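You operate a simulated robot arm through the tools that you are given. There is no shell and no other tool. Be economical: measure what you need, move in short steps, check, and stop when the job is done.

You are at the controls of a simulated robot arm. One attempt, no reset.

## Task
Nest the lot 6 reducer, try the green ring on it and tray it.
Fine: ring back on its peg; ring goes down to the shoulder is PASS, ring stops is REWORK; stand it in the tray; the other reducers stay. Hand force only on the gauges. Drop and damage nothing, leave nothing switched on.
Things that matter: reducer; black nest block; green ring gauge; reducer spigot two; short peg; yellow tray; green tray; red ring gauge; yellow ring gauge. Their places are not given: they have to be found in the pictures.

The check looks at the end state, three seconds after you hand in, the way a careful person would. Anything else that was tipped, shoved, dropped, spilled or broken makes it a failure.

## Robot
A 7-joint arm with a two-finger parallel gripper, fixed in place. Base frame: the origin is at the foot of the arm, x ahead of it, y to its left, z up; the work surface is at about z = 800. Lengths are in mm, angles in degrees, forces in N, time in s.
With the tool pointing down near the work surface it reaches from about 240 to 680 mm from the base axis. Its first joint turns from -66.0 to 66.0 degrees. Payload 2.4 kg.
Tool frame: the origin (TCP) lies between the finger pads and is the grasp point; the fingertips stand 30 mm ahead of it; z points along the fingers, y is the line along which they close. Largest opening 94 mm; finger width 28, thickness 10; the body of the gripper, 50 by 96 mm, starts 55 mm behind the TCP.
Orientation is that of the tool frame in the base frame, as a unit quaternion [w, x, y, z]. With the fingers straight down and closing along the base's y, the tool's x points along the base's -x, its y along +y and its z along -z.

## Interface
- The arm moves only by the tool servo_tool. Its argument "commands" is text: rows parted by semicolons, each of 7 numbers parted by spaces: the shift along the tool's x, y, z in units of 50 mm (1.0 is 50 mm), then the turn, a rotation vector about the tool's x, y, z in units of 6 degrees (1.0 is 6 degrees), then the closure, from 0 (fully open) to 1 (shut). In form: dx dy dz rx ry rz claw; .... A call has 1 to 20 rows; each row shifts and turns the commanded pose from where the row before left it, along the tool's axes as they then stand. A call with a number of a shift or a turn outside -1 to 1 is refused whole. Each row takes 0.2 s and may step no farther than 50 mm and 8.6 degrees from the row before; otherwise, or with a gripper value out of range, the whole call is refused. A pose out of reach is approached as far as the arm can. The call stops where the force on the tool passes 40 N (or 10 N more than at its start, if that is more) or the arm is blocked; 0.2 s more then pass. The fingers move at their own pace (about 153 mm/s each) and stop on an object; they squeeze with about 45 N. The grip force told is the motor's: it shows also when the fingers shut on nothing. Time passes only in rows, and 0.2 s behind the last, so rows that do not move let the fingers close. It gives the time, the measured TCP pose, the force on the tool (base axes), the opening and the grip force at its end, in the units of the frame above (readings bear some noise).
- Cameras (640 x 400 px; columns grow to the right, rows downward): "scene" is fixed at [40.3, 476.2, 1443.3]; the picture's right is [-0.75, -0.67, 0.00], its down [-0.38, 0.43, -0.82] and it looks along [0.55, -0.61, -0.58] (base axes); focal length 310 px, centre (320, 200). "wrist" rides on the gripper at [-37, 0, -58] in the tool frame; the picture's right is [0.00, -1.00, 0.00], its down [0.97, 0.00, -0.24] and it looks along [0.24, 0.00, 0.97] (tool axes); focal length 218 px, centre (320, 200).
- get_image(camera): a new picture of that camera. The clock stands still meanwhile.
- measure_at(camera, pixels): there is no depth. For up to 12 entries [column, row, z] of the newest picture of that camera ("zoom" is the newest enlarged one), the place [x, y] in the base frame at which the ray of that pixel passes the height z, good to about 2 mm. The clock stands still meanwhile.
- inspect(camera, box): a new picture of the part [left, top, right, bottom] of that camera's present view, enlarged. The clock stands still meanwhile.
- close_job(): hands the job in; it is judged then, once.

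Keep the steps short. Do not move on a guess: measure, check each grasp and each placing, and mend mistakes. In all there are 80 turns and 34 pictures (those below and enlarged ones count). Leave the gripper open and the arm clear of the work at the hand-in unless told otherwise, and finish with a single line.

The tools are called after "Emit:" as name(argument=value, ...) on one line, values as JSON. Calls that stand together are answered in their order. servo_tool: Moves the arm, as the interface text tells. Its arguments: {"type":"object","properties":{"commands":{"type":"string"}},"required":["commands"]} The other tools are called the same way: get_image (camera) takes a picture; measure_at (camera, pixels) gives the place at which the rays of pixels pass given heights; inspect (camera, box) takes an enlarged picture of a part of a camera's view; close_job () hands the job in.

At the start:

```text
time: 0.0
position: [403.3, -111.7, 1120.2]
tool_rot: [0.0, 0.0, 1.0, 0.001]
wrist_force: [0.6, 0.6, -0.9]
finger_gap: 93.9
grip_force: 0.0
```

scene: 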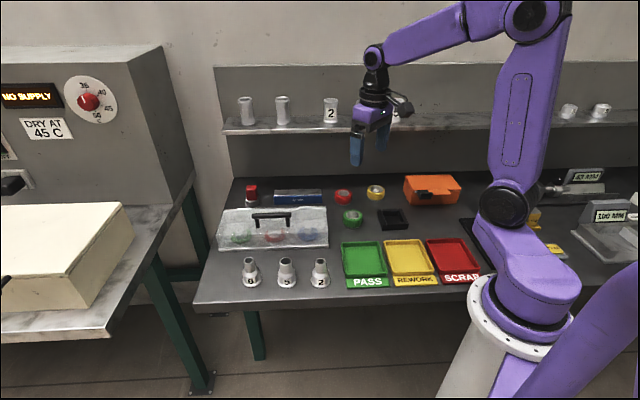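
wrist: 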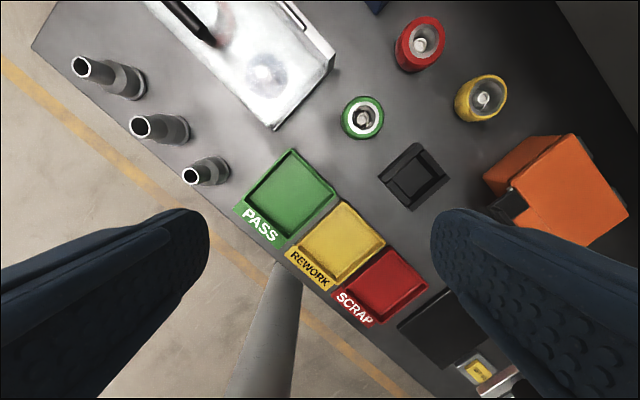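

I see three reducers at the left front of the bench, around (250,270), (287,270) and (320,270). I'll enlarge them to read the lot marks, and enlarge the ring and nest area too.

Emit:
inspect(camera="scene", box=[220, 240, 350, 300])

Emit:
inspect(camera="scene", box=[220, 165, 480, 300])

Emit:
inspect(camera="scene", box=[220, 80, 480, 150])

```text
4.92 times, centred on (285, 270) of scene
```

zoom: 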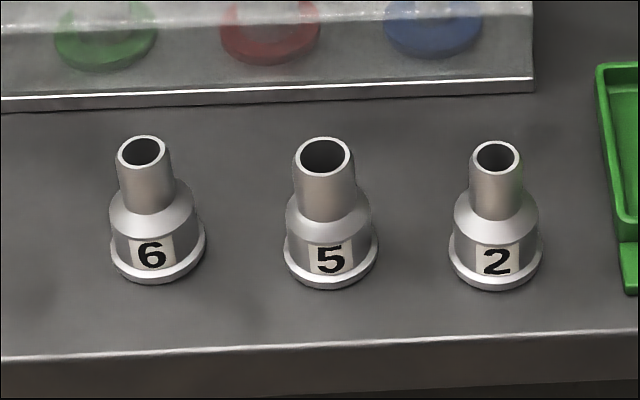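

```text
2.46 times, centred on (350, 232) of scene
```

zoom: 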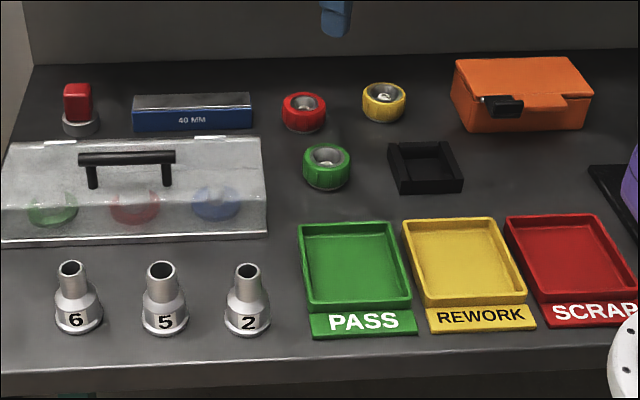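

```text
2.46 times, centred on (350, 115) of scene
```

zoom: 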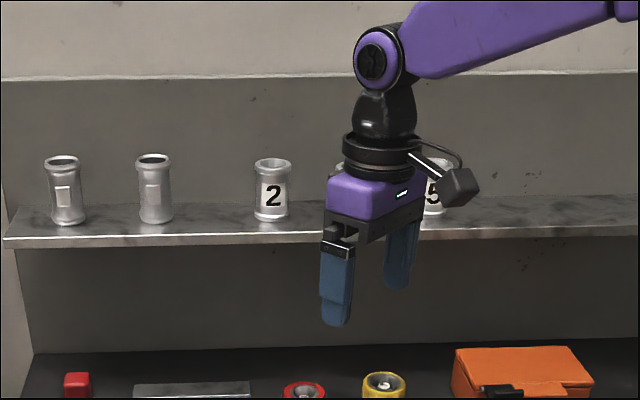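

The lot 6 reducer is the leftmost one. The ring to use is the open green one on its peg near scene (353,217), since the other green ring is inside the closed case. I'll measure the key places from both cameras at several heights.

Emit:
measure_at(camera="scene", pixels=[[251.9, 282.0, 800], [248.7, 260.5, 860], [248.7, 260.5, 880], [248.7, 260.5, 900], [353, 214, 825], [353, 214, 840], [392, 218, 800], [392, 218, 820], [287, 284, 800], [320, 283, 800]])

Emit:
measure_at(camera="wrist", pixels=[[130, 84, 800], [81, 66, 860], [81, 66, 880], [81, 66, 900], [362, 118, 825], [362, 118, 840], [413, 176, 800], [413, 176, 820], [290, 192, 805], [340, 242, 805], [144, 126, 880], [191, 176, 880]])

```text
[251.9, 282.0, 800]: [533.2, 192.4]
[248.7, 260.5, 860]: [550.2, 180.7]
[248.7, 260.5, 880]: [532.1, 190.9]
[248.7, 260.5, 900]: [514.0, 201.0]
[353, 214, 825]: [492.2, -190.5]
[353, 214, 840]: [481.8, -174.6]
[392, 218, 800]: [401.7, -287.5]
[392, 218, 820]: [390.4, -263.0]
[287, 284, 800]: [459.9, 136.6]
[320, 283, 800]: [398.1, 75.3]
```

```text
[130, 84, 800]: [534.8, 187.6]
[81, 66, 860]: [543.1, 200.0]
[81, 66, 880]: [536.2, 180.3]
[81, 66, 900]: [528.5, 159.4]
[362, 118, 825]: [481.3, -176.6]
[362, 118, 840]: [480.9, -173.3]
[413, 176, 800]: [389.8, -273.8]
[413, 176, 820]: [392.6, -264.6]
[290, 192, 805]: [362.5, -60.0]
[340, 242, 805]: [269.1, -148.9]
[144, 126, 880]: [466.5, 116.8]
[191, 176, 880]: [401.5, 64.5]
```

Both cameras agree: reducer 6 is at about (534,190) with its top at z≈878, the ring is at (481,-175) and the nest is at (392,-264). Next I move the hand above the ring and nest for a close look.

Emit:
servo_tool(commands="-0.25 -0.7 0.6 0 0 0 0; -0.25 -0.7 0.6 0 0 0 0; -0.25 -0.7 0.6 0 0 0 0; 0 0 0 0 0 0 0; 0 0 0 0 0 0 0")

Emit:
get_image(camera="wrist")

```text
time: 1.2
position: [441.3, -217.5, 1030.8]
tool_rot: [0.0, 0.001, 1.0, -0.001]
wrist_force: [-0.2, 0.5, -0.5]
finger_gap: 93.9
grip_force: 0.1
```

```text
28 pictures are left
```

wrist: 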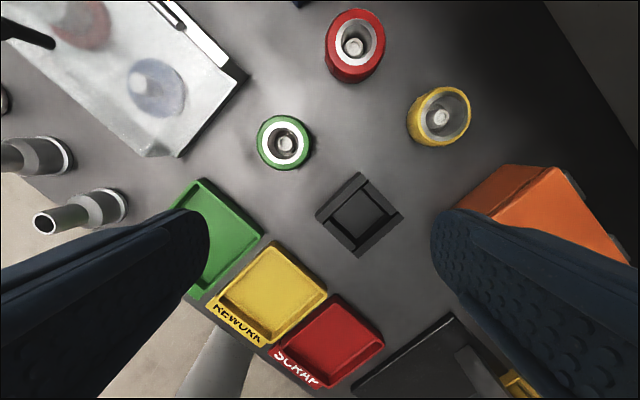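

The green ring sits on its peg at (285,142), and the black nest is at (360,214). I'll enlarge both and measure from the enlarged view.

Emit:
inspect(camera="wrist", box=[240, 100, 420, 270])

```text
2.35 times, centred on (330, 185) of wrist
```

zoom: 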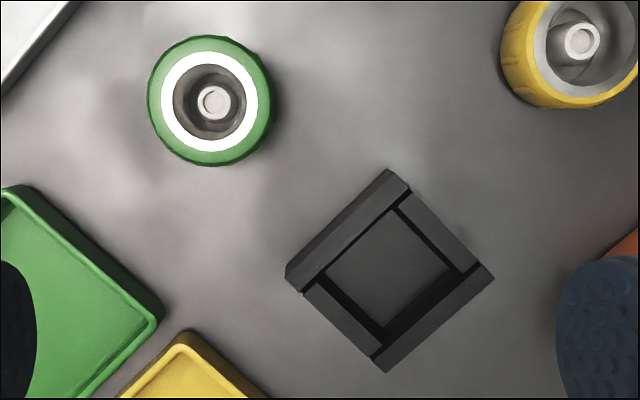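

Emit:
measure_at(camera="zoom", pixels=[[208, 102, 825], [208, 102, 835], [212, 103, 830], [147, 102, 825], [270, 102, 825], [388, 270, 800], [388, 270, 805], [398, 208, 804], [452, 268, 804], [385, 330, 804], [325, 275, 804], [390, 170, 820]])

Emit:
inspect(camera="scene", box=[330, 180, 430, 242])

```text
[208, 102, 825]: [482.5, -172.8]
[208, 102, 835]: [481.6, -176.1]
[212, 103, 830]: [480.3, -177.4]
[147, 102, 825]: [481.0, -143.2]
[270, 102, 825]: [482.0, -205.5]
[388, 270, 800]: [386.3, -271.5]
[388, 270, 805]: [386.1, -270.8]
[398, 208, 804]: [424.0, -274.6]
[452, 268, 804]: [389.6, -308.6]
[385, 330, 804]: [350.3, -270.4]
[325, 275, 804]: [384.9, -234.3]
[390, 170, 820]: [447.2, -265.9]
```

```text
6.40 times, centred on (380, 211) of scene
```

zoom: 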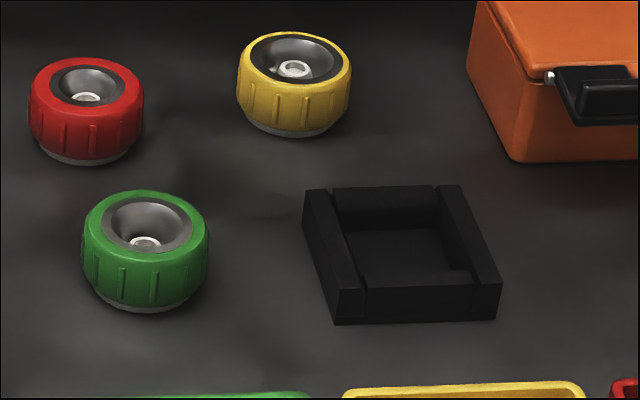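

The ring is about 60 mm across at (481,-176). The nest pocket centre is about (387,-272), and the pocket is roughly 52 mm square. Next I move at a safe height to above reducer 6.

Emit:
servo_tool(commands="-0.15 0.82 0 0 0 0 0; -0.15 0.82 0 0 0 0 0; -0.15 0.82 0 0 0 0 0; -0.15 0.82 0 0 0 0 0; -0.15 0.82 0 0 0 0 0; -0.15 0.82 0.1 0 0 0 0; -0.15 0.82 0.1 0 0 0 0; -0.15 0.82 0.1 0 0 0 0; -0.15 0.82 0.1 0 0 0 0; -0.15 0.75 0.1 0 0 0 0; 0 0 0 0 0 0 0; 0 0 0 0 0 0 0")

Emit:
inspect(camera="wrist", box=[210, 100, 430, 238])

```text
time: 3.8
position: [514.9, 187.8, 1005.6]
tool_rot: [0.0, -0.001, 1.0, 0.001]
wrist_force: [-0.5, -0.1, -0.5]
finger_gap: 94.0
grip_force: 0.1
```

```text
2.90 times, centred on (320, 169) of wrist
```

zoom: 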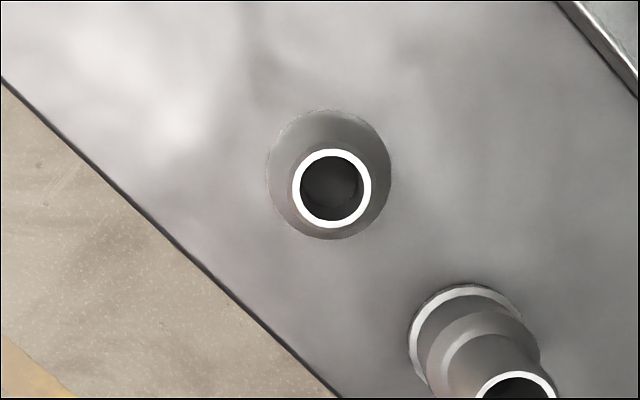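

Emit:
measure_at(camera="zoom", pixels=[[332, 188, 870], [332, 188, 880], [332, 188, 890], [329, 174, 800], [329, 174, 806], [266, 174, 803], [391, 174, 803], [293, 188, 880], [372, 188, 880], [329, 110, 803], [329, 239, 803]])

Emit:
inspect(camera="scene", box=[225, 245, 275, 295])

```text
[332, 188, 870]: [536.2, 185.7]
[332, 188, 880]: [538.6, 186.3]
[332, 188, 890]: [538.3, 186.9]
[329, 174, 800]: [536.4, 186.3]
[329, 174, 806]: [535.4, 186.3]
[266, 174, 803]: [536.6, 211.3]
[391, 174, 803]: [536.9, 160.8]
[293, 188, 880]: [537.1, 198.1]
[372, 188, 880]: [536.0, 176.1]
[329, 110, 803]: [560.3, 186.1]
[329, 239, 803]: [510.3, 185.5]
```

```text
8.00 times, centred on (250, 270) of scene
```

zoom: 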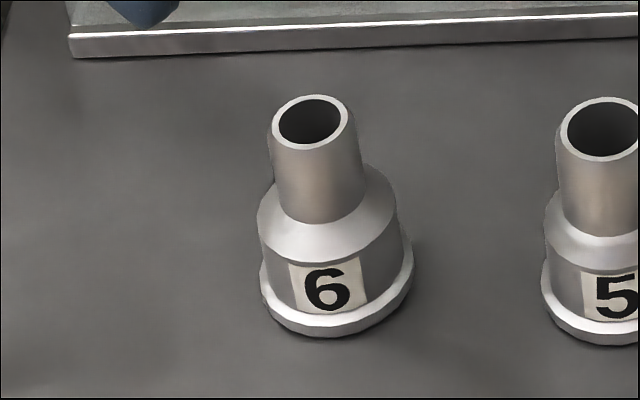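

Reducer 6's axis is at (536.3,186), its top is at z≈875, the spigot starts at z≈838 and the flange is about 50 mm across. I line up over it and come down with open fingers so the pads straddle the spigot.

Emit:
servo_tool(commands="-0.214 -0.018 0 0 0 0 0; -0.214 -0.018 0 0 0 0 0; 0 0 0.7 0 0 0 0; 0 0 0.7 0 0 0 0; 0 0 0.6 0 0 0 0; 0 0 0.4 0 0 0 0; 0 0 0.28 0 0 0 0; 0 0 0 0 0 0 0; 0 0 0 0 0 0 0")

Emit:
get_image(camera="wrist")

```text
time: 5.8
position: [536.6, 184.9, 870.3]
tool_rot: [0.001, 0.0, 1.0, 0.0]
wrist_force: [-0.7, -0.1, 0.8]
finger_gap: 93.8
grip_force: 0.1
```

```text
23 pictures are left
```

wrist: 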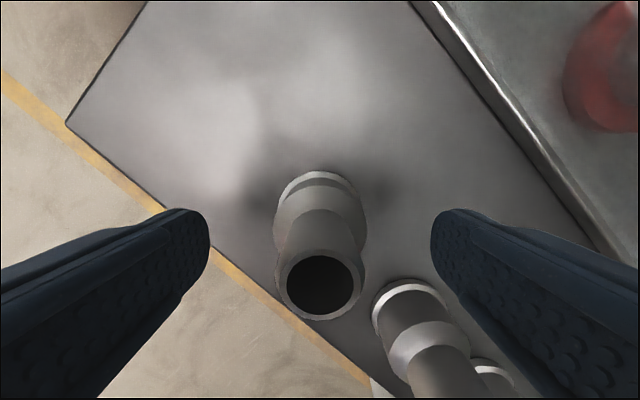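

The rim is centred between the fingers at column 319, right under the grasp point. I close gently.

Emit:
servo_tool(commands="0 0 0 0 0 0 0.5; 0 0 0 0 0 0 0.65; 0 0 0 0 0 0 0.7; 0 0 0 0 0 0 0.75; 0 0 0 0 0 0 0.8; 0 0 0 0 0 0 1; 0 0 0 0 0 0 1; 0 0 0 0 0 0 1")

```text
time: 7.6
position: [537.6, 187.6, 870.4]
tool_rot: [0.0, 0.0, 1.0, 0.001]
wrist_force: [-0.4, -0.7, 0.3]
finger_gap: 42.7
grip_force: 44.8
```

The gap stopped at 42.7, which is wider than the spigot. The fingertips are probably on the cone, so I'll look.

Emit:
get_image(camera="wrist")

Emit:
inspect(camera="scene", box=[210, 230, 290, 295])

```text
22 pictures are left
```

wrist: 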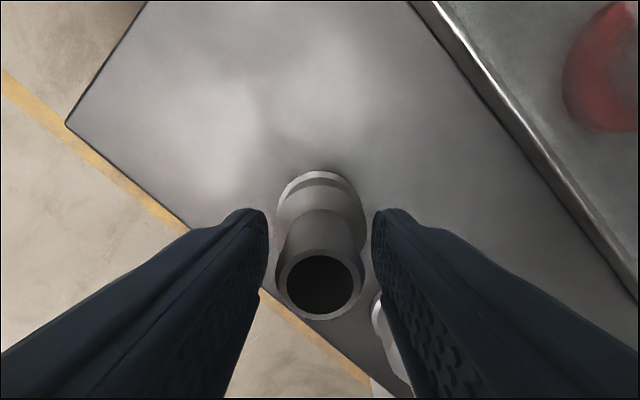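

```text
6.15 times, centred on (250, 262) of scene
```

zoom: 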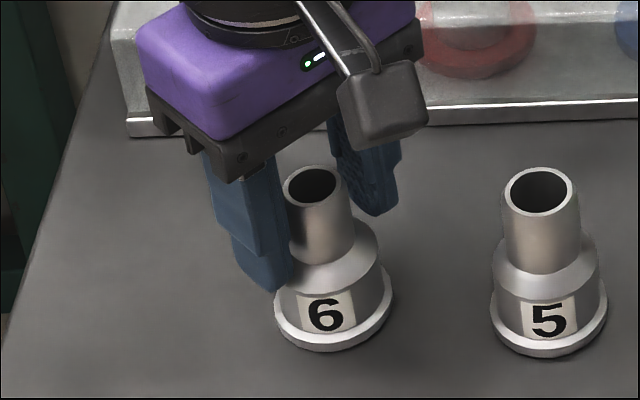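

Emit:
measure_at(camera="zoom", pixels=[[268, 290, 830], [268, 290, 840], [268, 290, 850], [385, 214, 840], [385, 214, 850], [313, 185, 870], [313, 185, 880], [328, 250, 835], [328, 250, 840], [328, 250, 845], [328, 272, 825], [328, 272, 830]])

```text
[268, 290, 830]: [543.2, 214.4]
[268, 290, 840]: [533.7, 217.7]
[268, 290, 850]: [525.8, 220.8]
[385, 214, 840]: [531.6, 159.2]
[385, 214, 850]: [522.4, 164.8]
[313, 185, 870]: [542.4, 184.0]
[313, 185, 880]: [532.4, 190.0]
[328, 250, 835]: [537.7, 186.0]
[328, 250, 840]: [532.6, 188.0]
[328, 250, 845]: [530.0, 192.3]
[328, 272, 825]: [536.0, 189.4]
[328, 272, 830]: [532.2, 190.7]
```

The spigot base is at about z=837 and the tips are caught on the cone, with the pads clear of the spigot. I open a little, rise 10 mm and close again.

Emit:
servo_tool(commands="0 0 0 0 0 0 0.45; 0 0 0 0 0 0 0.4; 0 0 -0.1 0 0 0 0.4; 0 0 -0.1 0 0 0 0.4; 0 0 0 0 0 0 0.55; 0 0 0 0 0 0 0.65; 0 0 0 0 0 0 0.7; 0 0 0 0 0 0 0.75; 0 0 0 0 0 0 1; 0 0 0 0 0 0 1; 0 0 0 0 0 0 1")

Emit:
get_image(camera="wrist")

```text
time: 10.0
position: [537.7, 187.0, 881.5]
tool_rot: [0.0, 0.0, 1.0, 0.0]
wrist_force: [-1.0, -0.2, 1.6]
finger_gap: 26.4
grip_force: 45.3
```

```text
20 pictures are left
```

wrist: 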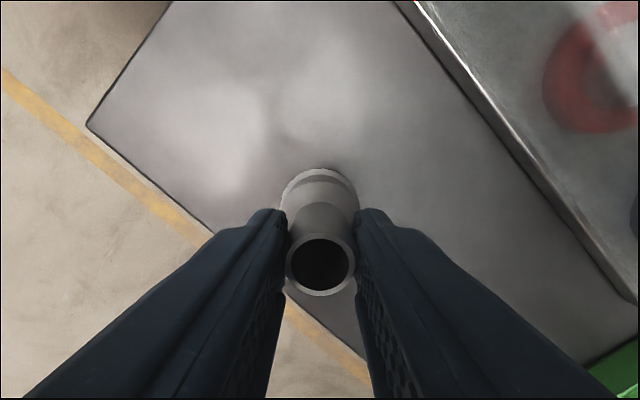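

The gap is now 26.4, so the pads are on the spigot. I lift 40 mm and check.

Emit:
servo_tool(commands="0 0 -0.2 0 0 0 1; 0 0 -0.3 0 0 0 1; 0 0 -0.4 0 0 0 1; 0 0 0 0 0 0 1; 0 0 0 0 0 0 1")

Emit:
get_image(camera="wrist")

```text
time: 11.2
position: [536.6, 188.2, 926.2]
tool_rot: [0.0, 0.0, 1.0, 0.0]
wrist_force: [-0.6, -0.8, -1.9]
finger_gap: 26.1
grip_force: 45.0
```

```text
19 pictures are left
```

wrist: 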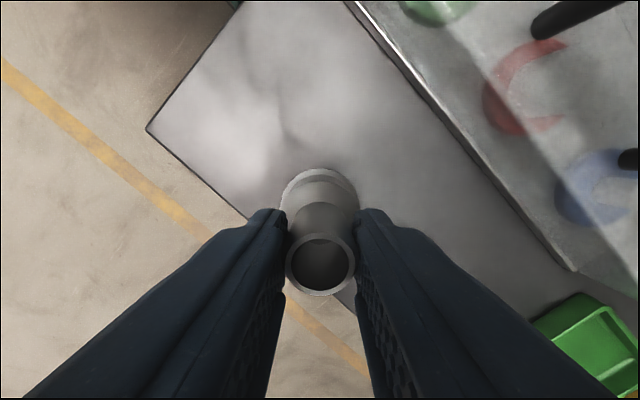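

The reducer is held firmly. I carry it high to a place short of the nest, so the nest shows in front of the hand for a precise look.

Emit:
servo_tool(commands="0 0 -0.8 0 0 0 1; 0 0 -0.9 0 0 0 1; 0.41 -0.767 0 0 0 0 1; 0.41 -0.767 0 0 0 0 1; 0.41 -0.767 0 0 0 0 1; 0.41 -0.767 0 0 0 0 1; 0.41 -0.767 0 0 0 0 1; 0.41 -0.767 0 0 0 0 1; 0.41 -0.767 0 0 0 0 1; 0.41 -0.767 0 0 0 0 1; 0.41 -0.767 0 0 0 0 1; 0.41 -0.767 0 0 0 0 1; 0.41 -0.767 0 0 0 0 1; 0.41 -0.767 0 0 0 0 1; 0 0 0 0 0 0 1; 0 0 0 0 0 0 1")

Emit:
inspect(camera="wrist", box=[230, 30, 410, 142])

```text
time: 14.6
position: [291.5, -276.1, 1010.4]
tool_rot: [0.001, 0.001, 1.0, 0.0]
wrist_force: [-0.3, 0.4, -2.9]
finger_gap: 26.4
grip_force: 45.1
```

```text
3.56 times, centred on (320, 86) of wrist
```

zoom: 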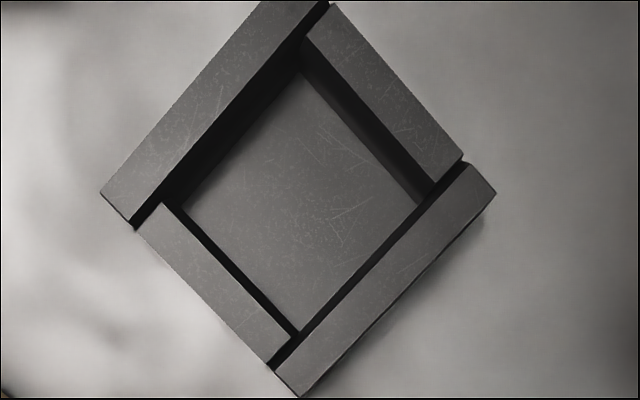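

Emit:
measure_at(camera="zoom", pixels=[[305, 38, 820], [441, 190, 820], [296, 341, 820], [160, 201, 820], [305, 38, 815], [441, 190, 815], [296, 341, 815], [160, 201, 815], [300, 75, 803], [420, 203, 803], [300, 331, 803], [187, 207, 803]])

Emit:
inspect(camera="scene", box=[365, 195, 425, 235])

```text
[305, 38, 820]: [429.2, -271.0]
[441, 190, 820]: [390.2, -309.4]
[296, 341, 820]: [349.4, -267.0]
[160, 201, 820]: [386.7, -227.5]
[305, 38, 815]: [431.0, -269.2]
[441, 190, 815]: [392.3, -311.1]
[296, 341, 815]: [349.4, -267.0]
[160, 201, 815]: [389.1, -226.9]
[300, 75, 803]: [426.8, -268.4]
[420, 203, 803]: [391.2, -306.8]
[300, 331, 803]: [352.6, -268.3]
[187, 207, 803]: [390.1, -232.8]
```

```text
10.00 times, centred on (395, 215) of scene
```

zoom: 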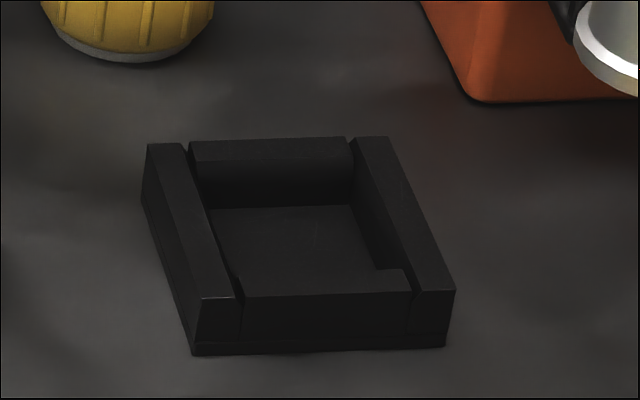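

The pocket centre works out at (390,-269), and the pocket is about 56 mm square with room for the 50 mm flange. I move over it and come down to 20 mm above the expected seat.

Emit:
servo_tool(commands="-0.5 0.035 0 0 0 0 1; -0.5 0.035 0 0 0 0 1; -0.5 0.035 0 0 0 0 1; -0.48 0.035 0 0 0 0 1; 0 0 0.6 0 0 0 1; 0 0 0.6 0 0 0 1; 0 0 0.6 0 0 0 1; 0 0 0 0 0 0 1; 0 0 0 0 0 0 1")

Emit:
inspect(camera="scene", box=[345, 165, 445, 240])

```text
time: 16.6
position: [390.1, -265.8, 922.0]
tool_rot: [0.0, -0.001, 1.0, 0.0]
wrist_force: [0.3, -0.1, -3.4]
finger_gap: 26.2
grip_force: 45.1
```

```text
5.33 times, centred on (395, 202) of scene
```

zoom: 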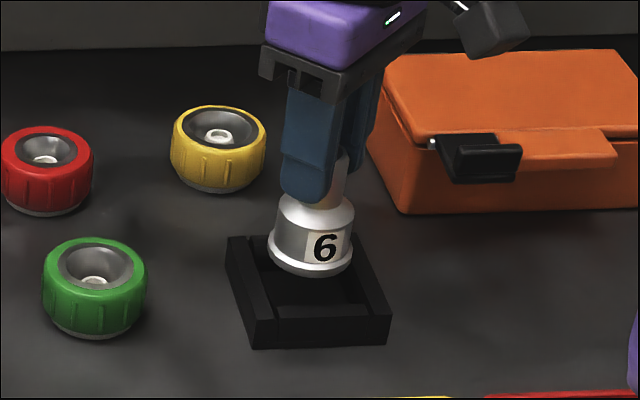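

The reading is y=-265.8, so I shift 3.4 mm in -y and lower in small steps.

Emit:
servo_tool(commands="0 -0.068 0 0 0 0 1; 0 0 0.2 0 0 0 1; 0 0 0.2 0 0 0 1; 0 0 0.1 0 0 0 1; 0 0 0.1 0 0 0 1; 0 0 0 0 0 0 1; 0 0 0 0 0 0 1")

Emit:
inspect(camera="scene", box=[365, 185, 425, 235])

```text
time: 18.2
position: [391.1, -269.8, 890.7]
tool_rot: [0.0, 0.0, 1.0, 0.0]
wrist_force: [-0.1, 0.6, -3.0]
finger_gap: 26.3
grip_force: 45.6
```

```text
8.00 times, centred on (395, 210) of scene
```

zoom: 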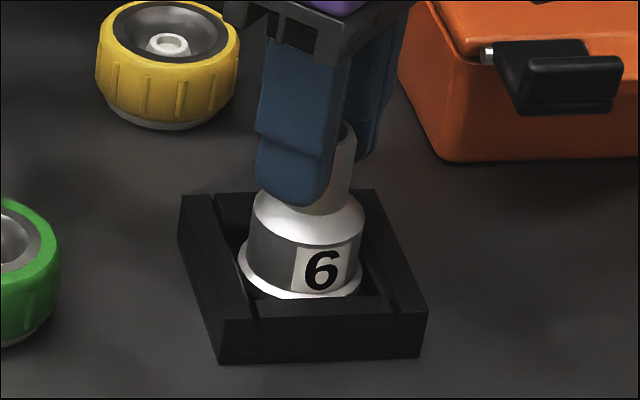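

The flange is inside the walls with no contact force. I go down the last millimetres in 1 mm steps.

Emit:
servo_tool(commands="0 0 0.02 0 0 0 1; 0 0 0.02 0 0 0 1; 0 0 0.02 0 0 0 1; 0 0 0 0 0 0 1")

```text
time: 19.2
position: [392.0, -269.1, 886.9]
tool_rot: [0.001, -0.001, 1.0, 0.0]
wrist_force: [0.5, -0.2, -2.5]
finger_gap: 26.3
grip_force: 45.0
```

Emit:
servo_tool(commands="0 0 0.02 0 0 0 1; 0 0 0.02 0 0 0 1; 0 0 0 0 0 0 1")

```text
time: 20.0
position: [391.1, -269.8, 886.5]
tool_rot: [0.0, 0.0, 1.0, 0.0]
wrist_force: [-3.5, 4.8, 31.9]
finger_gap: 26.0
grip_force: 45.0
```

It seated at TCP z≈886.5, which puts the floor at about 805. I back off 1.5 mm to remove the load, release, and rise clear.

Emit:
servo_tool(commands="0 0 -0.03 0 0 0 1; 0 0 0 0 0 0 1; 0 0 0 0 0 0 0.65; 0 0 0 0 0 0 0.5; 0 0 0 0 0 0 0.4; 0 0 -0.3 0 0 0 0.4; 0 0 -0.7 0 0 0 0.4; 0 0 -0.8 0 0 0 0.4; 0.5 0.1 -0.6 0 0 0 0; 0 0 0 0 0 0 0; 0 0 0 0 0 0 0")

Emit:
get_image(camera="wrist")

```text
time: 22.4
position: [365.5, -262.0, 1009.4]
tool_rot: [-0.001, -0.001, 1.0, 0.001]
wrist_force: [0.7, -0.5, -0.9]
finger_gap: 94.3
grip_force: 0.1
```

```text
14 pictures are left
```

wrist: 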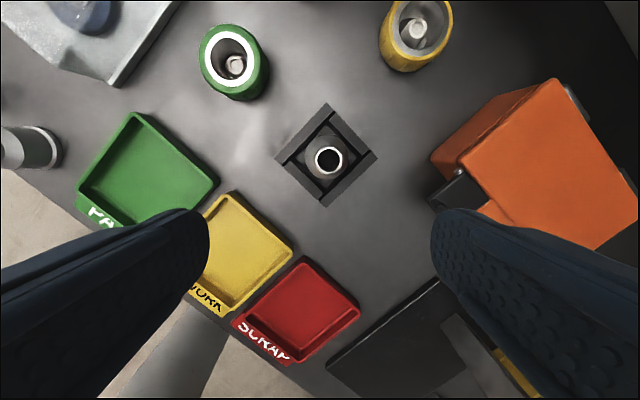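

The reducer stands upright in the nest. I measure its top centre at z≈881, plus the ring and the tray floors.

Emit:
measure_at(camera="wrist", pixels=[[328, 160, 881], [317, 160, 881], [339.5, 160, 881], [328, 148, 881], [328, 172, 881], [231, 57, 830], [231, 57, 838], [235, 65, 830], [150, 168, 803], [248, 252, 803]])

```text
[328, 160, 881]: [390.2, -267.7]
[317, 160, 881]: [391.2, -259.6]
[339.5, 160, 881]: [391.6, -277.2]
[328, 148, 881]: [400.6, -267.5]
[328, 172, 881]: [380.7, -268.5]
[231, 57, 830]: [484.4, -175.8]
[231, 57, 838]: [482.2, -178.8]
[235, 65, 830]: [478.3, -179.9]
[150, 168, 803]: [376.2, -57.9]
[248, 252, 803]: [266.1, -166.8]
```

The reducer axis is at about (390.7,-268.2). Next I move above the green ring and look straight down at it.

Emit:
servo_tool(commands="-0.46 0.35 0 0 0 0 0; -0.46 0.35 0 0 0 0 0; -0.46 0.35 0 0 0 0 0; -0.46 0.35 0.3 0 0 0 0; -0.46 0.35 0.4 0 0 0 0; 0 0 0.3 0 0 0 0; 0 0 0 0 0 0 0; 0 0 0 0 0 0 0")

Emit:
inspect(camera="wrist", box=[210, 120, 430, 258])

```text
time: 24.2
position: [480.4, -177.7, 956.0]
tool_rot: [0.0, 0.001, 1.0, 0.0]
wrist_force: [-0.4, 0.3, -0.6]
finger_gap: 94.1
grip_force: 0.0
```

```text
2.90 times, centred on (320, 189) of wrist
```

zoom: 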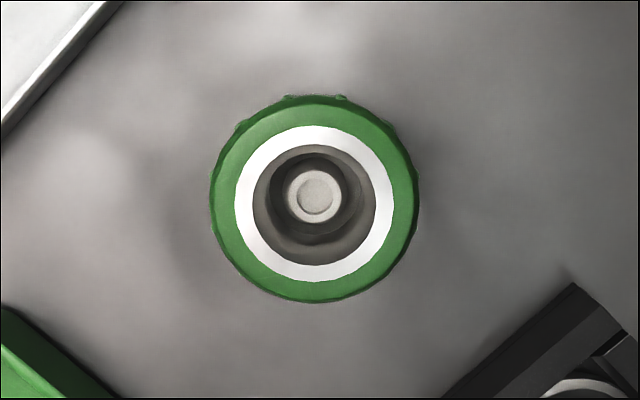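

Emit:
measure_at(camera="zoom", pixels=[[315, 203, 830], [315, 203, 838], [315, 195, 825], [315, 195, 835], [211, 199, 820], [419, 199, 820], [315, 97, 820], [315, 303, 820]])

Emit:
inspect(camera="scene", box=[333, 195, 373, 235])

```text
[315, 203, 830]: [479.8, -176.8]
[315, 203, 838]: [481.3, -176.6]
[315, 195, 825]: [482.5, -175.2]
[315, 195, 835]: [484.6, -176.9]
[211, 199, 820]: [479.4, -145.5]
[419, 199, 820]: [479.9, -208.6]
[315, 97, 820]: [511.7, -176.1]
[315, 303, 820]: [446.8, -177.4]
```

```text
10.00 times, centred on (353, 215) of scene
```

zoom: 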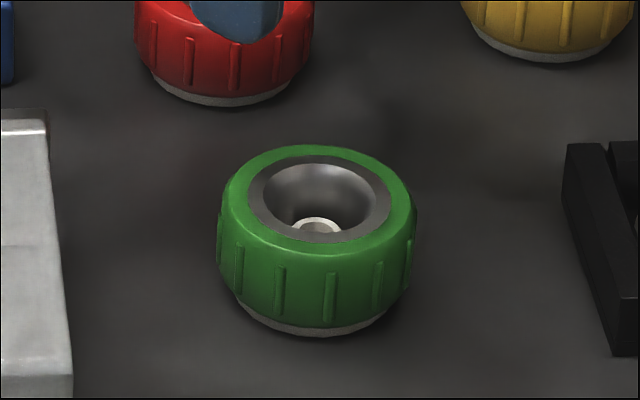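

The ring centre is (480.5,-176.7), right under the hand. Its diameter is about 62 mm and its top is at z≈838. I come down to TCP z≈842 and close gently.

Emit:
servo_tool(commands="0 0 0.7 0 0 0 0; 0 0 0.7 0 0 0 0; 0 0 0.5 0 0 0 0; 0 0 0.36 0 0 0 0; 0 0 0 0 0 0 0; 0 0 0 0 0 0 0.2; 0 0 0 0 0 0 0.25; 0 0 0 0 0 0 0.3; 0 0 0 0 0 0 0.35; 0 0 0 0 0 0 0.4; 0 0 0 0 0 0 0.6; 0 0 0 0 0 0 1; 0 0 0 0 0 0 1")

Emit:
get_image(camera="wrist")

```text
time: 27.0
position: [480.3, -178.2, 843.8]
tool_rot: [-0.001, 0.001, 1.0, 0.0]
wrist_force: [0.7, -0.8, 2.0]
finger_gap: 60.9
grip_force: 44.8
```

```text
11 pictures are left
```

wrist: 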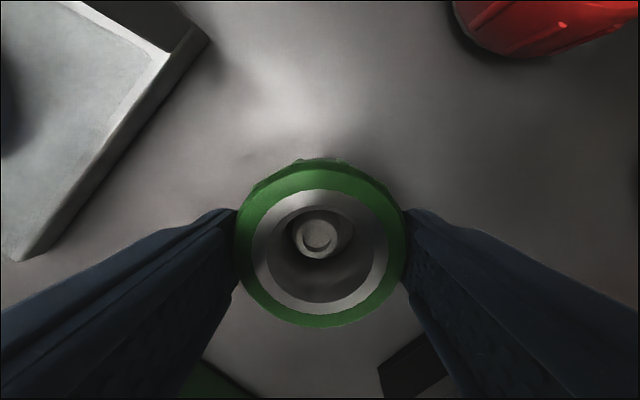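

The ring is gripped at a 60.9 mm gap, with TCP z≈843.5 when on the peg. I lift it straight up 100 mm.

Emit:
servo_tool(commands="0 0 -0.2 0 0 0 1; 0 0 -0.3 0 0 0 1; 0 0 -0.5 0 0 0 1; 0 0 -0.5 0 0 0 1; 0 0 -0.5 0 0 0 1; 0 0 0 0 0 0 1; 0 0 0 0 0 0 1")

Emit:
get_image(camera="wrist")

```text
time: 28.6
position: [480.8, -179.3, 946.0]
tool_rot: [0.0, 0.0, 1.0, 0.0]
wrist_force: [0.2, 0.2, -1.9]
finger_gap: 61.4
grip_force: 44.9
```

```text
10 pictures are left
```

wrist: 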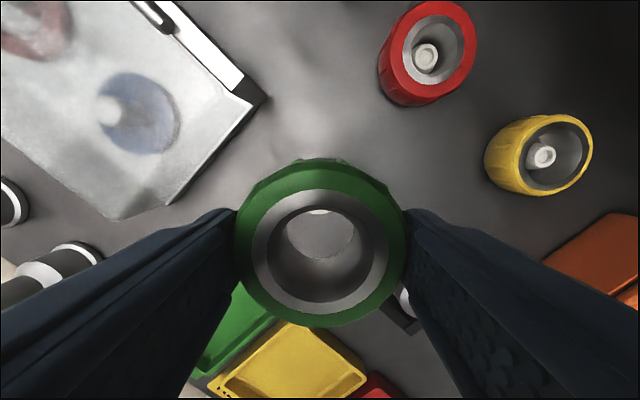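

The ring is held with its bottom at about TCP−40. I move it, slightly raised, over the spigot axis at (390.3,-268.5).

Emit:
servo_tool(commands="0 0 -0.3 0 0 0 1; 0.45 -0.462 0 0 0 0 1; 0.45 -0.462 0 0 0 0 1; 0.45 -0.462 0 0 0 0 1; 0.45 -0.462 0 0 0 0 1; 0 0 0 0 0 0 1; 0 0 0.2 0 0 0 1; 0 0 0 0 0 0 1; 0 0 0 0 0 0 1")

Emit:
inspect(camera="wrist", box=[210, 140, 430, 340])

```text
time: 30.6
position: [392.3, -271.6, 949.1]
tool_rot: [0.001, 0.0, 1.0, 0.001]
wrist_force: [-0.1, -0.2, -1.1]
finger_gap: 61.1
grip_force: 45.1
```

```text
2.00 times, centred on (320, 240) of wrist
```

zoom: 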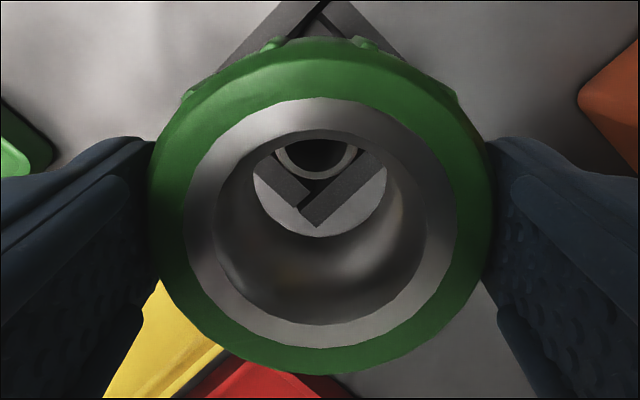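

The spigot shows centred through the bore at zoom column 318, and its computed tool-x offset is about 0. I nudge +0.4 mm in y and go down to just past the expected entry at TCP z≈921.

Emit:
servo_tool(commands="0 0.008 0.2 0 0 0 1; 0 0 0.2 0 0 0 1; 0 0 0.06 0 0 0 1; 0 0 0.04 0 0 0 1; 0 0 0.04 0 0 0 1; 0 0 0 0 0 0 1")

```text
time: 32.0
position: [391.4, -268.5, 921.4]
tool_rot: [0.0, 0.0, 1.0, 0.0]
wrist_force: [0.3, -0.3, -2.1]
finger_gap: 61.2
grip_force: 45.1
```

Emit:
servo_tool(commands="0 0 0.04 0 0 0 1; 0 0 0.04 0 0 0 1; 0 0 0.04 0 0 0 1; 0 0 0 0 0 0 1")

```text
time: 33.0
position: [389.1, -269.1, 916.9]
tool_rot: [0.001, 0.0, 1.0, 0.0]
wrist_force: [0.8, 1.0, -1.4]
finger_gap: 61.1
grip_force: 44.6
```

No contact force yet. I continue in 2 mm steps.

Emit:
servo_tool(commands="0 0 0.04 0 0 0 1; 0 0 0.04 0 0 0 1; 0 0 0.04 0 0 0 1; 0 0 0 0 0 0 1")

```text
time: 34.0
position: [389.2, -269.2, 910.9]
tool_rot: [0.0, 0.0, 1.0, 0.0]
wrist_force: [0.1, 0.0, -2.1]
finger_gap: 61.2
grip_force: 44.6
```

Emit:
servo_tool(commands="0 0 0.04 0 0 0 1; 0 0 0.04 0 0 0 1; 0 0 0.04 0 0 0 1; 0 0 0 0 0 0 1")

Emit:
inspect(camera="scene", box=[365, 180, 425, 230])

```text
time: 35.0
position: [391.7, -268.6, 904.1]
tool_rot: [0.0, -0.001, 1.0, 0.0]
wrist_force: [-0.1, -0.2, -2.1]
finger_gap: 61.3
grip_force: 45.6
```

```text
8.00 times, centred on (395, 205) of scene
```

zoom: 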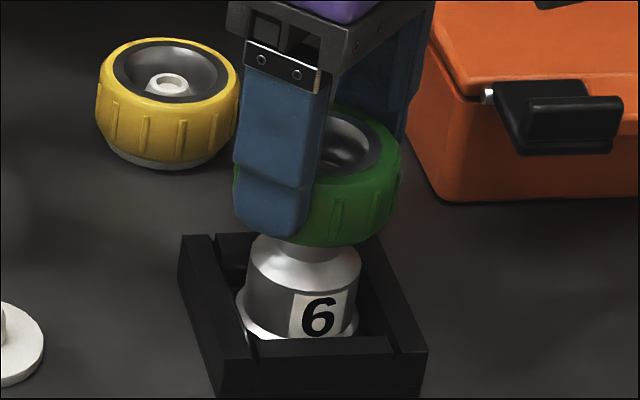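

The ring is around the spigot and coming down freely, with a little spigot still visible below it. I continue.

Emit:
servo_tool(commands="0 0 0.04 0 0 0 1; 0 0 0.04 0 0 0 1; 0 0 0.03 0 0 0 1; 0 0 0 0 0 0 1")

```text
time: 36.0
position: [390.9, -269.5, 899.6]
tool_rot: [0.0, 0.0, 1.0, 0.0]
wrist_force: [0.7, -0.1, -3.4]
finger_gap: 60.9
grip_force: 44.5
```

Emit:
servo_tool(commands="0 0 0.03 0 0 0 1; 0 0 0.03 0 0 0 1; 0 0 0.03 0 0 0 1; 0 0 0 0 0 0 1")

```text
time: 37.0
position: [390.8, -269.1, 893.8]
tool_rot: [0.0, 0.0, 1.0, 0.0]
wrist_force: [-0.9, -0.5, -1.3]
finger_gap: 61.3
grip_force: 44.9
```

Emit:
servo_tool(commands="0 0 0.03 0 0 0 1; 0 0 0.03 0 0 0 1; 0 0 0.03 0 0 0 1; 0 0 0 0 0 0 1")

```text
time: 38.0
position: [390.3, -269.2, 890.3]
tool_rot: [0.0, 0.0, 1.0, 0.0]
wrist_force: [-0.2, -0.4, -2.3]
finger_gap: 61.2
grip_force: 45.1
```

Emit:
servo_tool(commands="0 0 0.02 0 0 0 1; 0 0 0.02 0 0 0 1; 0 0 0.02 0 0 0 1; 0 0 0 0 0 0 1")

```text
time: 39.0
position: [390.6, -268.6, 887.6]
tool_rot: [0.0, 0.0, 1.0, 0.0]
wrist_force: [1.2, 0.5, -2.6]
finger_gap: 61.7
grip_force: 45.0
```

Emit:
servo_tool(commands="0 0 0.02 0 0 0 1; 0 0 0.02 0 0 0 1; 0 0 0 0 0 0 1")

Emit:
inspect(camera="scene", box=[370, 190, 420, 228])

```text
time: 39.8
position: [390.5, -269.9, 887.1]
tool_rot: [0.001, 0.0, 1.0, -0.001]
wrist_force: [-5.2, 4.1, 32.3]
finger_gap: 61.3
grip_force: 45.3
```

```text
10.53 times, centred on (395, 209) of scene
```

zoom: 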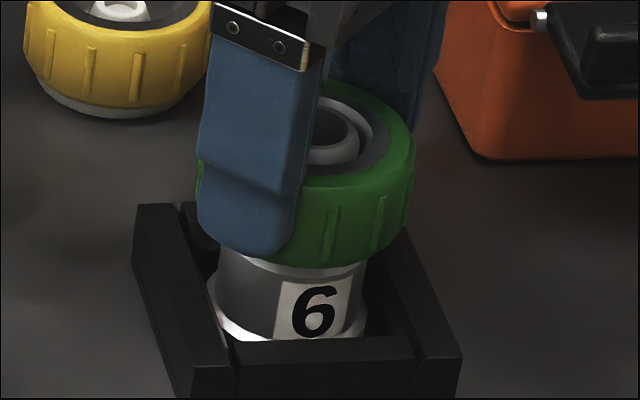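

There is firm contact (32 N) at TCP z≈886.5. From the picture, the ring's lower edge covers almost the whole cone, which fits seating on the shoulder. I take one closer look to be sure before deciding.

Emit:
inspect(camera="scene", box=[382, 200, 412, 224])

Emit:
inspect(camera="wrist", box=[230, 150, 410, 340])

```text
16.00 times, centred on (397, 212) of scene
```

zoom: 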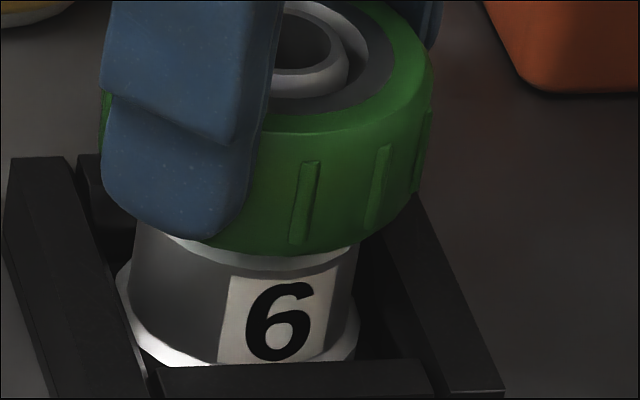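

```text
2.11 times, centred on (320, 245) of wrist
```

zoom: 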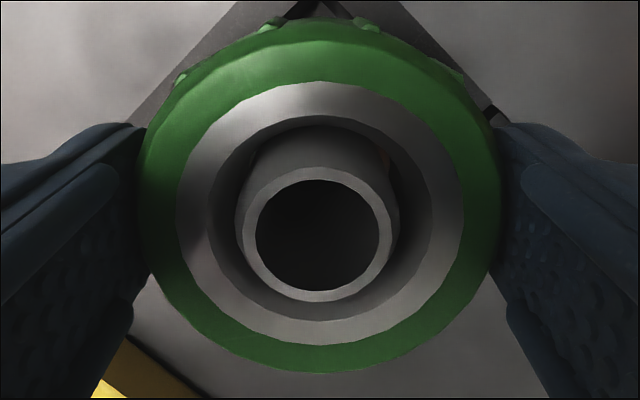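

The cone band below the ring is under 1 scene px high, and the spigot tip is level with the ring top. The ring came down freely to the shoulder, so this is a PASS. I lift the ring straight off.

Emit:
servo_tool(commands="0 0 -0.1 0 0 0 1; 0 0 -0.3 0 0 0 1; 0 0 -0.4 0 0 0 1; 0 0 -0.5 0 0 0 1; 0 0 0 0 0 0 1; 0 0 0 0 0 0 1")

```text
time: 41.2
position: [391.5, -267.9, 952.0]
tool_rot: [0.001, 0.0, 1.0, 0.0]
wrist_force: [0.5, 0.5, -2.7]
finger_gap: 61.5
grip_force: 45.0
```

The ring came off cleanly and is still held at 61 mm. I go back over its peg and come down to about 12 mm above its seat.

Emit:
servo_tool(commands="-0.45 0.46 0 0 0 0 1; -0.45 0.46 0 0 0 0 1; -0.45 0.46 0 0 0 0 1; -0.45 0.46 0 0 0 0 1; 0 0 0 0 0 0 1; 0 0 0.6 0 0 0 1; 0 0 0.6 0 0 0 1; 0 0 0 0 0 0 1; 0 0 0 0 0 0 1")

Emit:
get_image(camera="wrist")

```text
time: 43.2
position: [480.7, -177.5, 890.8]
tool_rot: [0.0, 0.0, 1.0, 0.001]
wrist_force: [0.1, 0.2, -2.1]
finger_gap: 61.0
grip_force: 45.1
```

```text
4 pictures are left
```

wrist: 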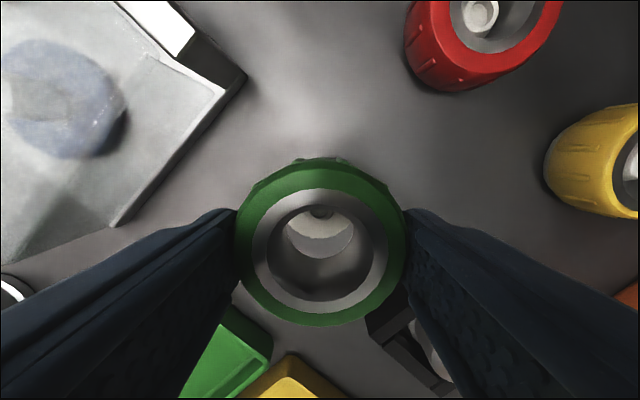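

The peg shows centred through the bore at column 320. I lower most of the way, then slowly.

Emit:
servo_tool(commands="0 0 0.3 0 0 0 1; 0 0 0.2 0 0 0 1; 0 0 0.1 0 0 0 1; 0 0 0.1 0 0 0 1; 0 0 0.1 0 0 0 1; 0 0 0.06 0 0 0 1; 0 0 0 0 0 0 1")

```text
time: 44.8
position: [481.0, -176.1, 847.6]
tool_rot: [-0.001, 0.0, 1.0, 0.0]
wrist_force: [-0.8, 0.0, -2.3]
finger_gap: 61.2
grip_force: 44.9
```

Emit:
servo_tool(commands="0 0 0.02 0 0 0 1; 0 0 0.02 0 0 0 1; 0 0 0.02 0 0 0 1; 0 0 0 0 0 0 1")

```text
time: 45.8
position: [481.4, -176.6, 844.2]
tool_rot: [0.0, 0.001, 1.0, 0.0]
wrist_force: [-0.9, 1.1, 0.5]
finger_gap: 61.5
grip_force: 44.8
```

The ring is just touching its seat: the weight has gone off the wrist and the height equals the original 843.8. I release and rise.

Emit:
servo_tool(commands="0 0 0.006 0 0 0 1; 0 0 0 0 0 0 0.3; 0 0 0 0 0 0 0.2; 0 0 0 0 0 0 0; 0 0 0 0 0 0 0; 0 0 -0.3 0 0 0 0; 0 0 -0.7 0 0 0 0; 0 0 -0.9 0 0 0 0; 0.4 -0.4 -0.6 0 0 0 0; 0.4 -0.4 0 0 0 0 0; 0 0 0 0 0 0 0; 0 0 0 0 0 0 0")

Emit:
get_image(camera="wrist")

```text
time: 48.4
position: [441.1, -216.0, 969.3]
tool_rot: [0.0, -0.001, 1.0, 0.0]
wrist_force: [0.2, -0.1, -0.4]
finger_gap: 94.0
grip_force: 0.0
```

```text
3 pictures are left
```

wrist: 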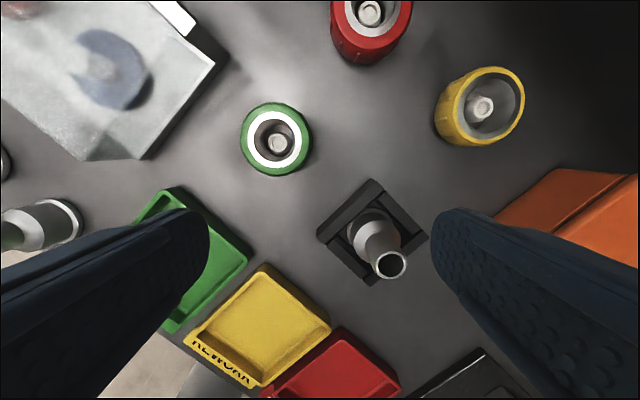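

The ring sits on its peg. I measure the reducer top again and the tray corners I can see.

Emit:
measure_at(camera="wrist", pixels=[[390, 264, 881], [378, 264, 881], [407, 264, 881], [391, 249, 881], [390, 279, 881], [168, 190, 812], [252, 255, 812], [172, 331, 812]])

Emit:
measure_at(camera="scene", pixels=[[341, 242, 812], [381, 241, 812], [388, 272, 812], [344, 275, 812], [363, 258, 803]])

```text
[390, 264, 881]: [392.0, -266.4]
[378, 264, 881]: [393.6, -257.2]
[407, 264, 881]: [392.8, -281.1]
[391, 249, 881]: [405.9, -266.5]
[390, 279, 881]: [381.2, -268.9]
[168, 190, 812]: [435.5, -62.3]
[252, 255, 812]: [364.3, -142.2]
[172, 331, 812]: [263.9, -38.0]
```

```text
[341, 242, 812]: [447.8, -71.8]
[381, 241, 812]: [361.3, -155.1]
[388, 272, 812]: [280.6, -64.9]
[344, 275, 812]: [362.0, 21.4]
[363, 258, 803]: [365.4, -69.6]
```

The reducer is unmoved at about (391.5,-267.5). The PASS tray centre is about (364,-65). I regrip the spigot at the same height as before, with the fingers half open during descent.

Emit:
servo_tool(commands="0.49 -0.52 0 0 0 0 0.3; 0.484 -0.52 0 0 0 0 0.4; 0 0 0 0 0 0 0.4; 0 0 0.6 0 0 0 0.4; 0 0 0.5 0 0 0 0.4; 0 0 0.3 0 0 0 0.4; 0 0 0.22 0 0 0 0.4; 0 0 0 0 0 0 0.4; 0 0 0 0 0 0 0.55; 0 0 0 0 0 0 0.65; 0 0 0 0 0 0 0.7; 0 0 0 0 0 0 0.75; 0 0 0 0 0 0 1; 0 0 0 0 0 0 1; 0 0 0 0 0 0 1")

```text
time: 51.6
position: [392.1, -269.4, 886.1]
tool_rot: [0.0, 0.0, 1.0, -0.001]
wrist_force: [-1.5, 2.6, 1.7]
finger_gap: 26.2
grip_force: 44.9
```

It is gripped at 26.2 mm. I lift straight up and carry it over the green PASS tray.

Emit:
servo_tool(commands="0 0 -0.2 0 0 0 1; 0 0 -0.5 0 0 0 1; 0 0 -0.7 0 0 0 1; 0 0 -0.6 0 0 0 1; 0 0 0 0 0 0 1; 0.11 0.6 0 0 0 0 1; 0.11 0.8 0 0 0 0 1; 0.11 0.8 0 0 0 0 1; 0.11 0.8 0 0 0 0 1; 0.11 0.7 0 0 0 0 1; 0 0.36 0 0 0 0 1; 0 0 0 0 0 0 1; 0 0 0.6 0 0 0 1; 0 0 0.6 0 0 0 1; 0 0 0 0 0 0 1; 0 0 0 0 0 0 1")

Emit:
get_image(camera="scene")

```text
time: 55.0
position: [364.5, -64.6, 927.6]
tool_rot: [0.0, 0.0, 1.0, 0.0]
wrist_force: [0.2, 0.0, -2.5]
finger_gap: 26.2
grip_force: 44.7
```

```text
2 pictures are left
```

scene: 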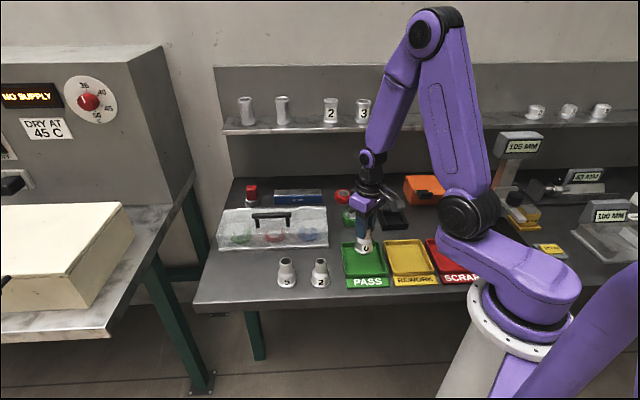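

The reducer hangs over the middle of the PASS tray. I lower it toward the tray floor.

Emit:
servo_tool(commands="0 0 0.3 0 0 0 1; 0 0 0.2 0 0 0 1; 0 0 0.1 0 0 0 1; 0 0 0.1 0 0 0 1; 0 0 0.04 0 0 0 1; 0 0 0.02 0 0 0 1; 0 0 0 0 0 0 1")

```text
time: 56.6
position: [364.8, -66.2, 890.1]
tool_rot: [0.0, 0.0, 1.0, 0.0]
wrist_force: [0.1, 0.3, -3.0]
finger_gap: 26.2
grip_force: 44.9
```

Emit:
servo_tool(commands="0 0 0.02 0 0 0 1; 0 0 0.02 0 0 0 1; 0 0 0.02 0 0 0 1; 0 0 0 0 0 0 1")

```text
time: 57.6
position: [364.2, -65.7, 886.5]
tool_rot: [0.0, 0.0, 1.0, 0.001]
wrist_force: [1.2, -0.4, -3.6]
finger_gap: 25.9
grip_force: 45.4
```

Emit:
servo_tool(commands="0 0 0.02 0 0 0 1; 0 0 0.02 0 0 0 1; 0 0 0 0 0 0 1")

```text
time: 58.4
position: [364.2, -67.2, 885.5]
tool_rot: [0.0, 0.0, 1.0, 0.0]
wrist_force: [-5.5, 1.0, 37.1]
finger_gap: 26.4
grip_force: 45.0
```

It has touched down on the tray floor. I back off 1.5 mm to unload it, open, rise and move back clear.

Emit:
servo_tool(commands="0 0 -0.03 0 0 0 1; 0 0 0 0 0 0 1; 0 0 0 0 0 0 0.65; 0 0 0 0 0 0 0.5; 0 0 0 0 0 0 0.3; 0 0 -0.3 0 0 0 0.3; 0 0 -0.7 0 0 0 0.3; 0 0 -0.8 0 0 0 0.3; 0 -0.5 -0.8 0 0 0 0; 0 -0.6 -0.8 0 0 0 0; 0 -0.6 -0.8 0 0 0 0; 0 0 0 0 0 0 0; 0 0 0 0 0 0 0")

Emit:
get_image(camera="scene")

```text
time: 61.2
position: [365.3, -152.8, 1096.4]
tool_rot: [0.0, 0.0, 1.0, -0.001]
wrist_force: [-0.3, -0.7, 0.1]
finger_gap: 94.0
grip_force: 0.0
```

```text
1 pictures are left
```

scene: 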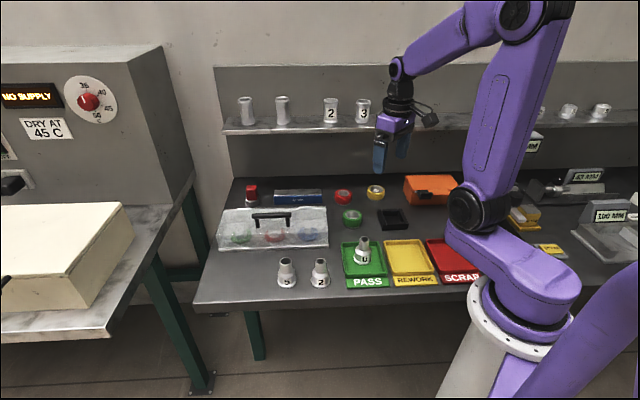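

Reducer 6 stands upright in the green PASS tray, the ring is on its peg, reducers 5 and 2 are unmoved, and the gripper is open and clear. I take one last close check, then hand in.

Emit:
inspect(camera="scene", box=[270, 180, 430, 295])

```text
3.48 times, centred on (350, 238) of scene
```

zoom: 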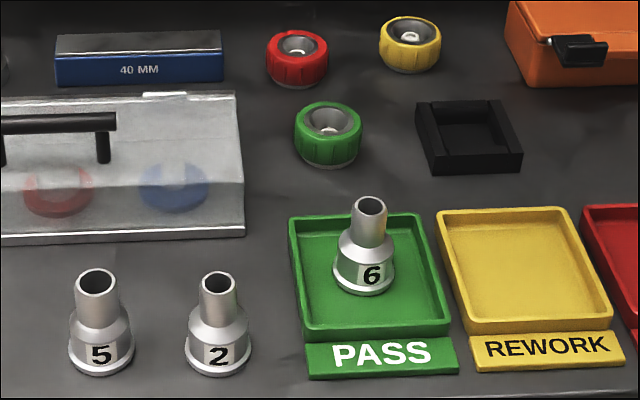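

Everything is in place, so I hand in.

Emit:
close_job()

```text
The job is handed in.
```

Lot 6 reducer: the green ring went down to the shoulder, so it is a PASS and stands in the green tray; the ring is back on its peg, nothing was dropped or tipped, and the job is handed in.
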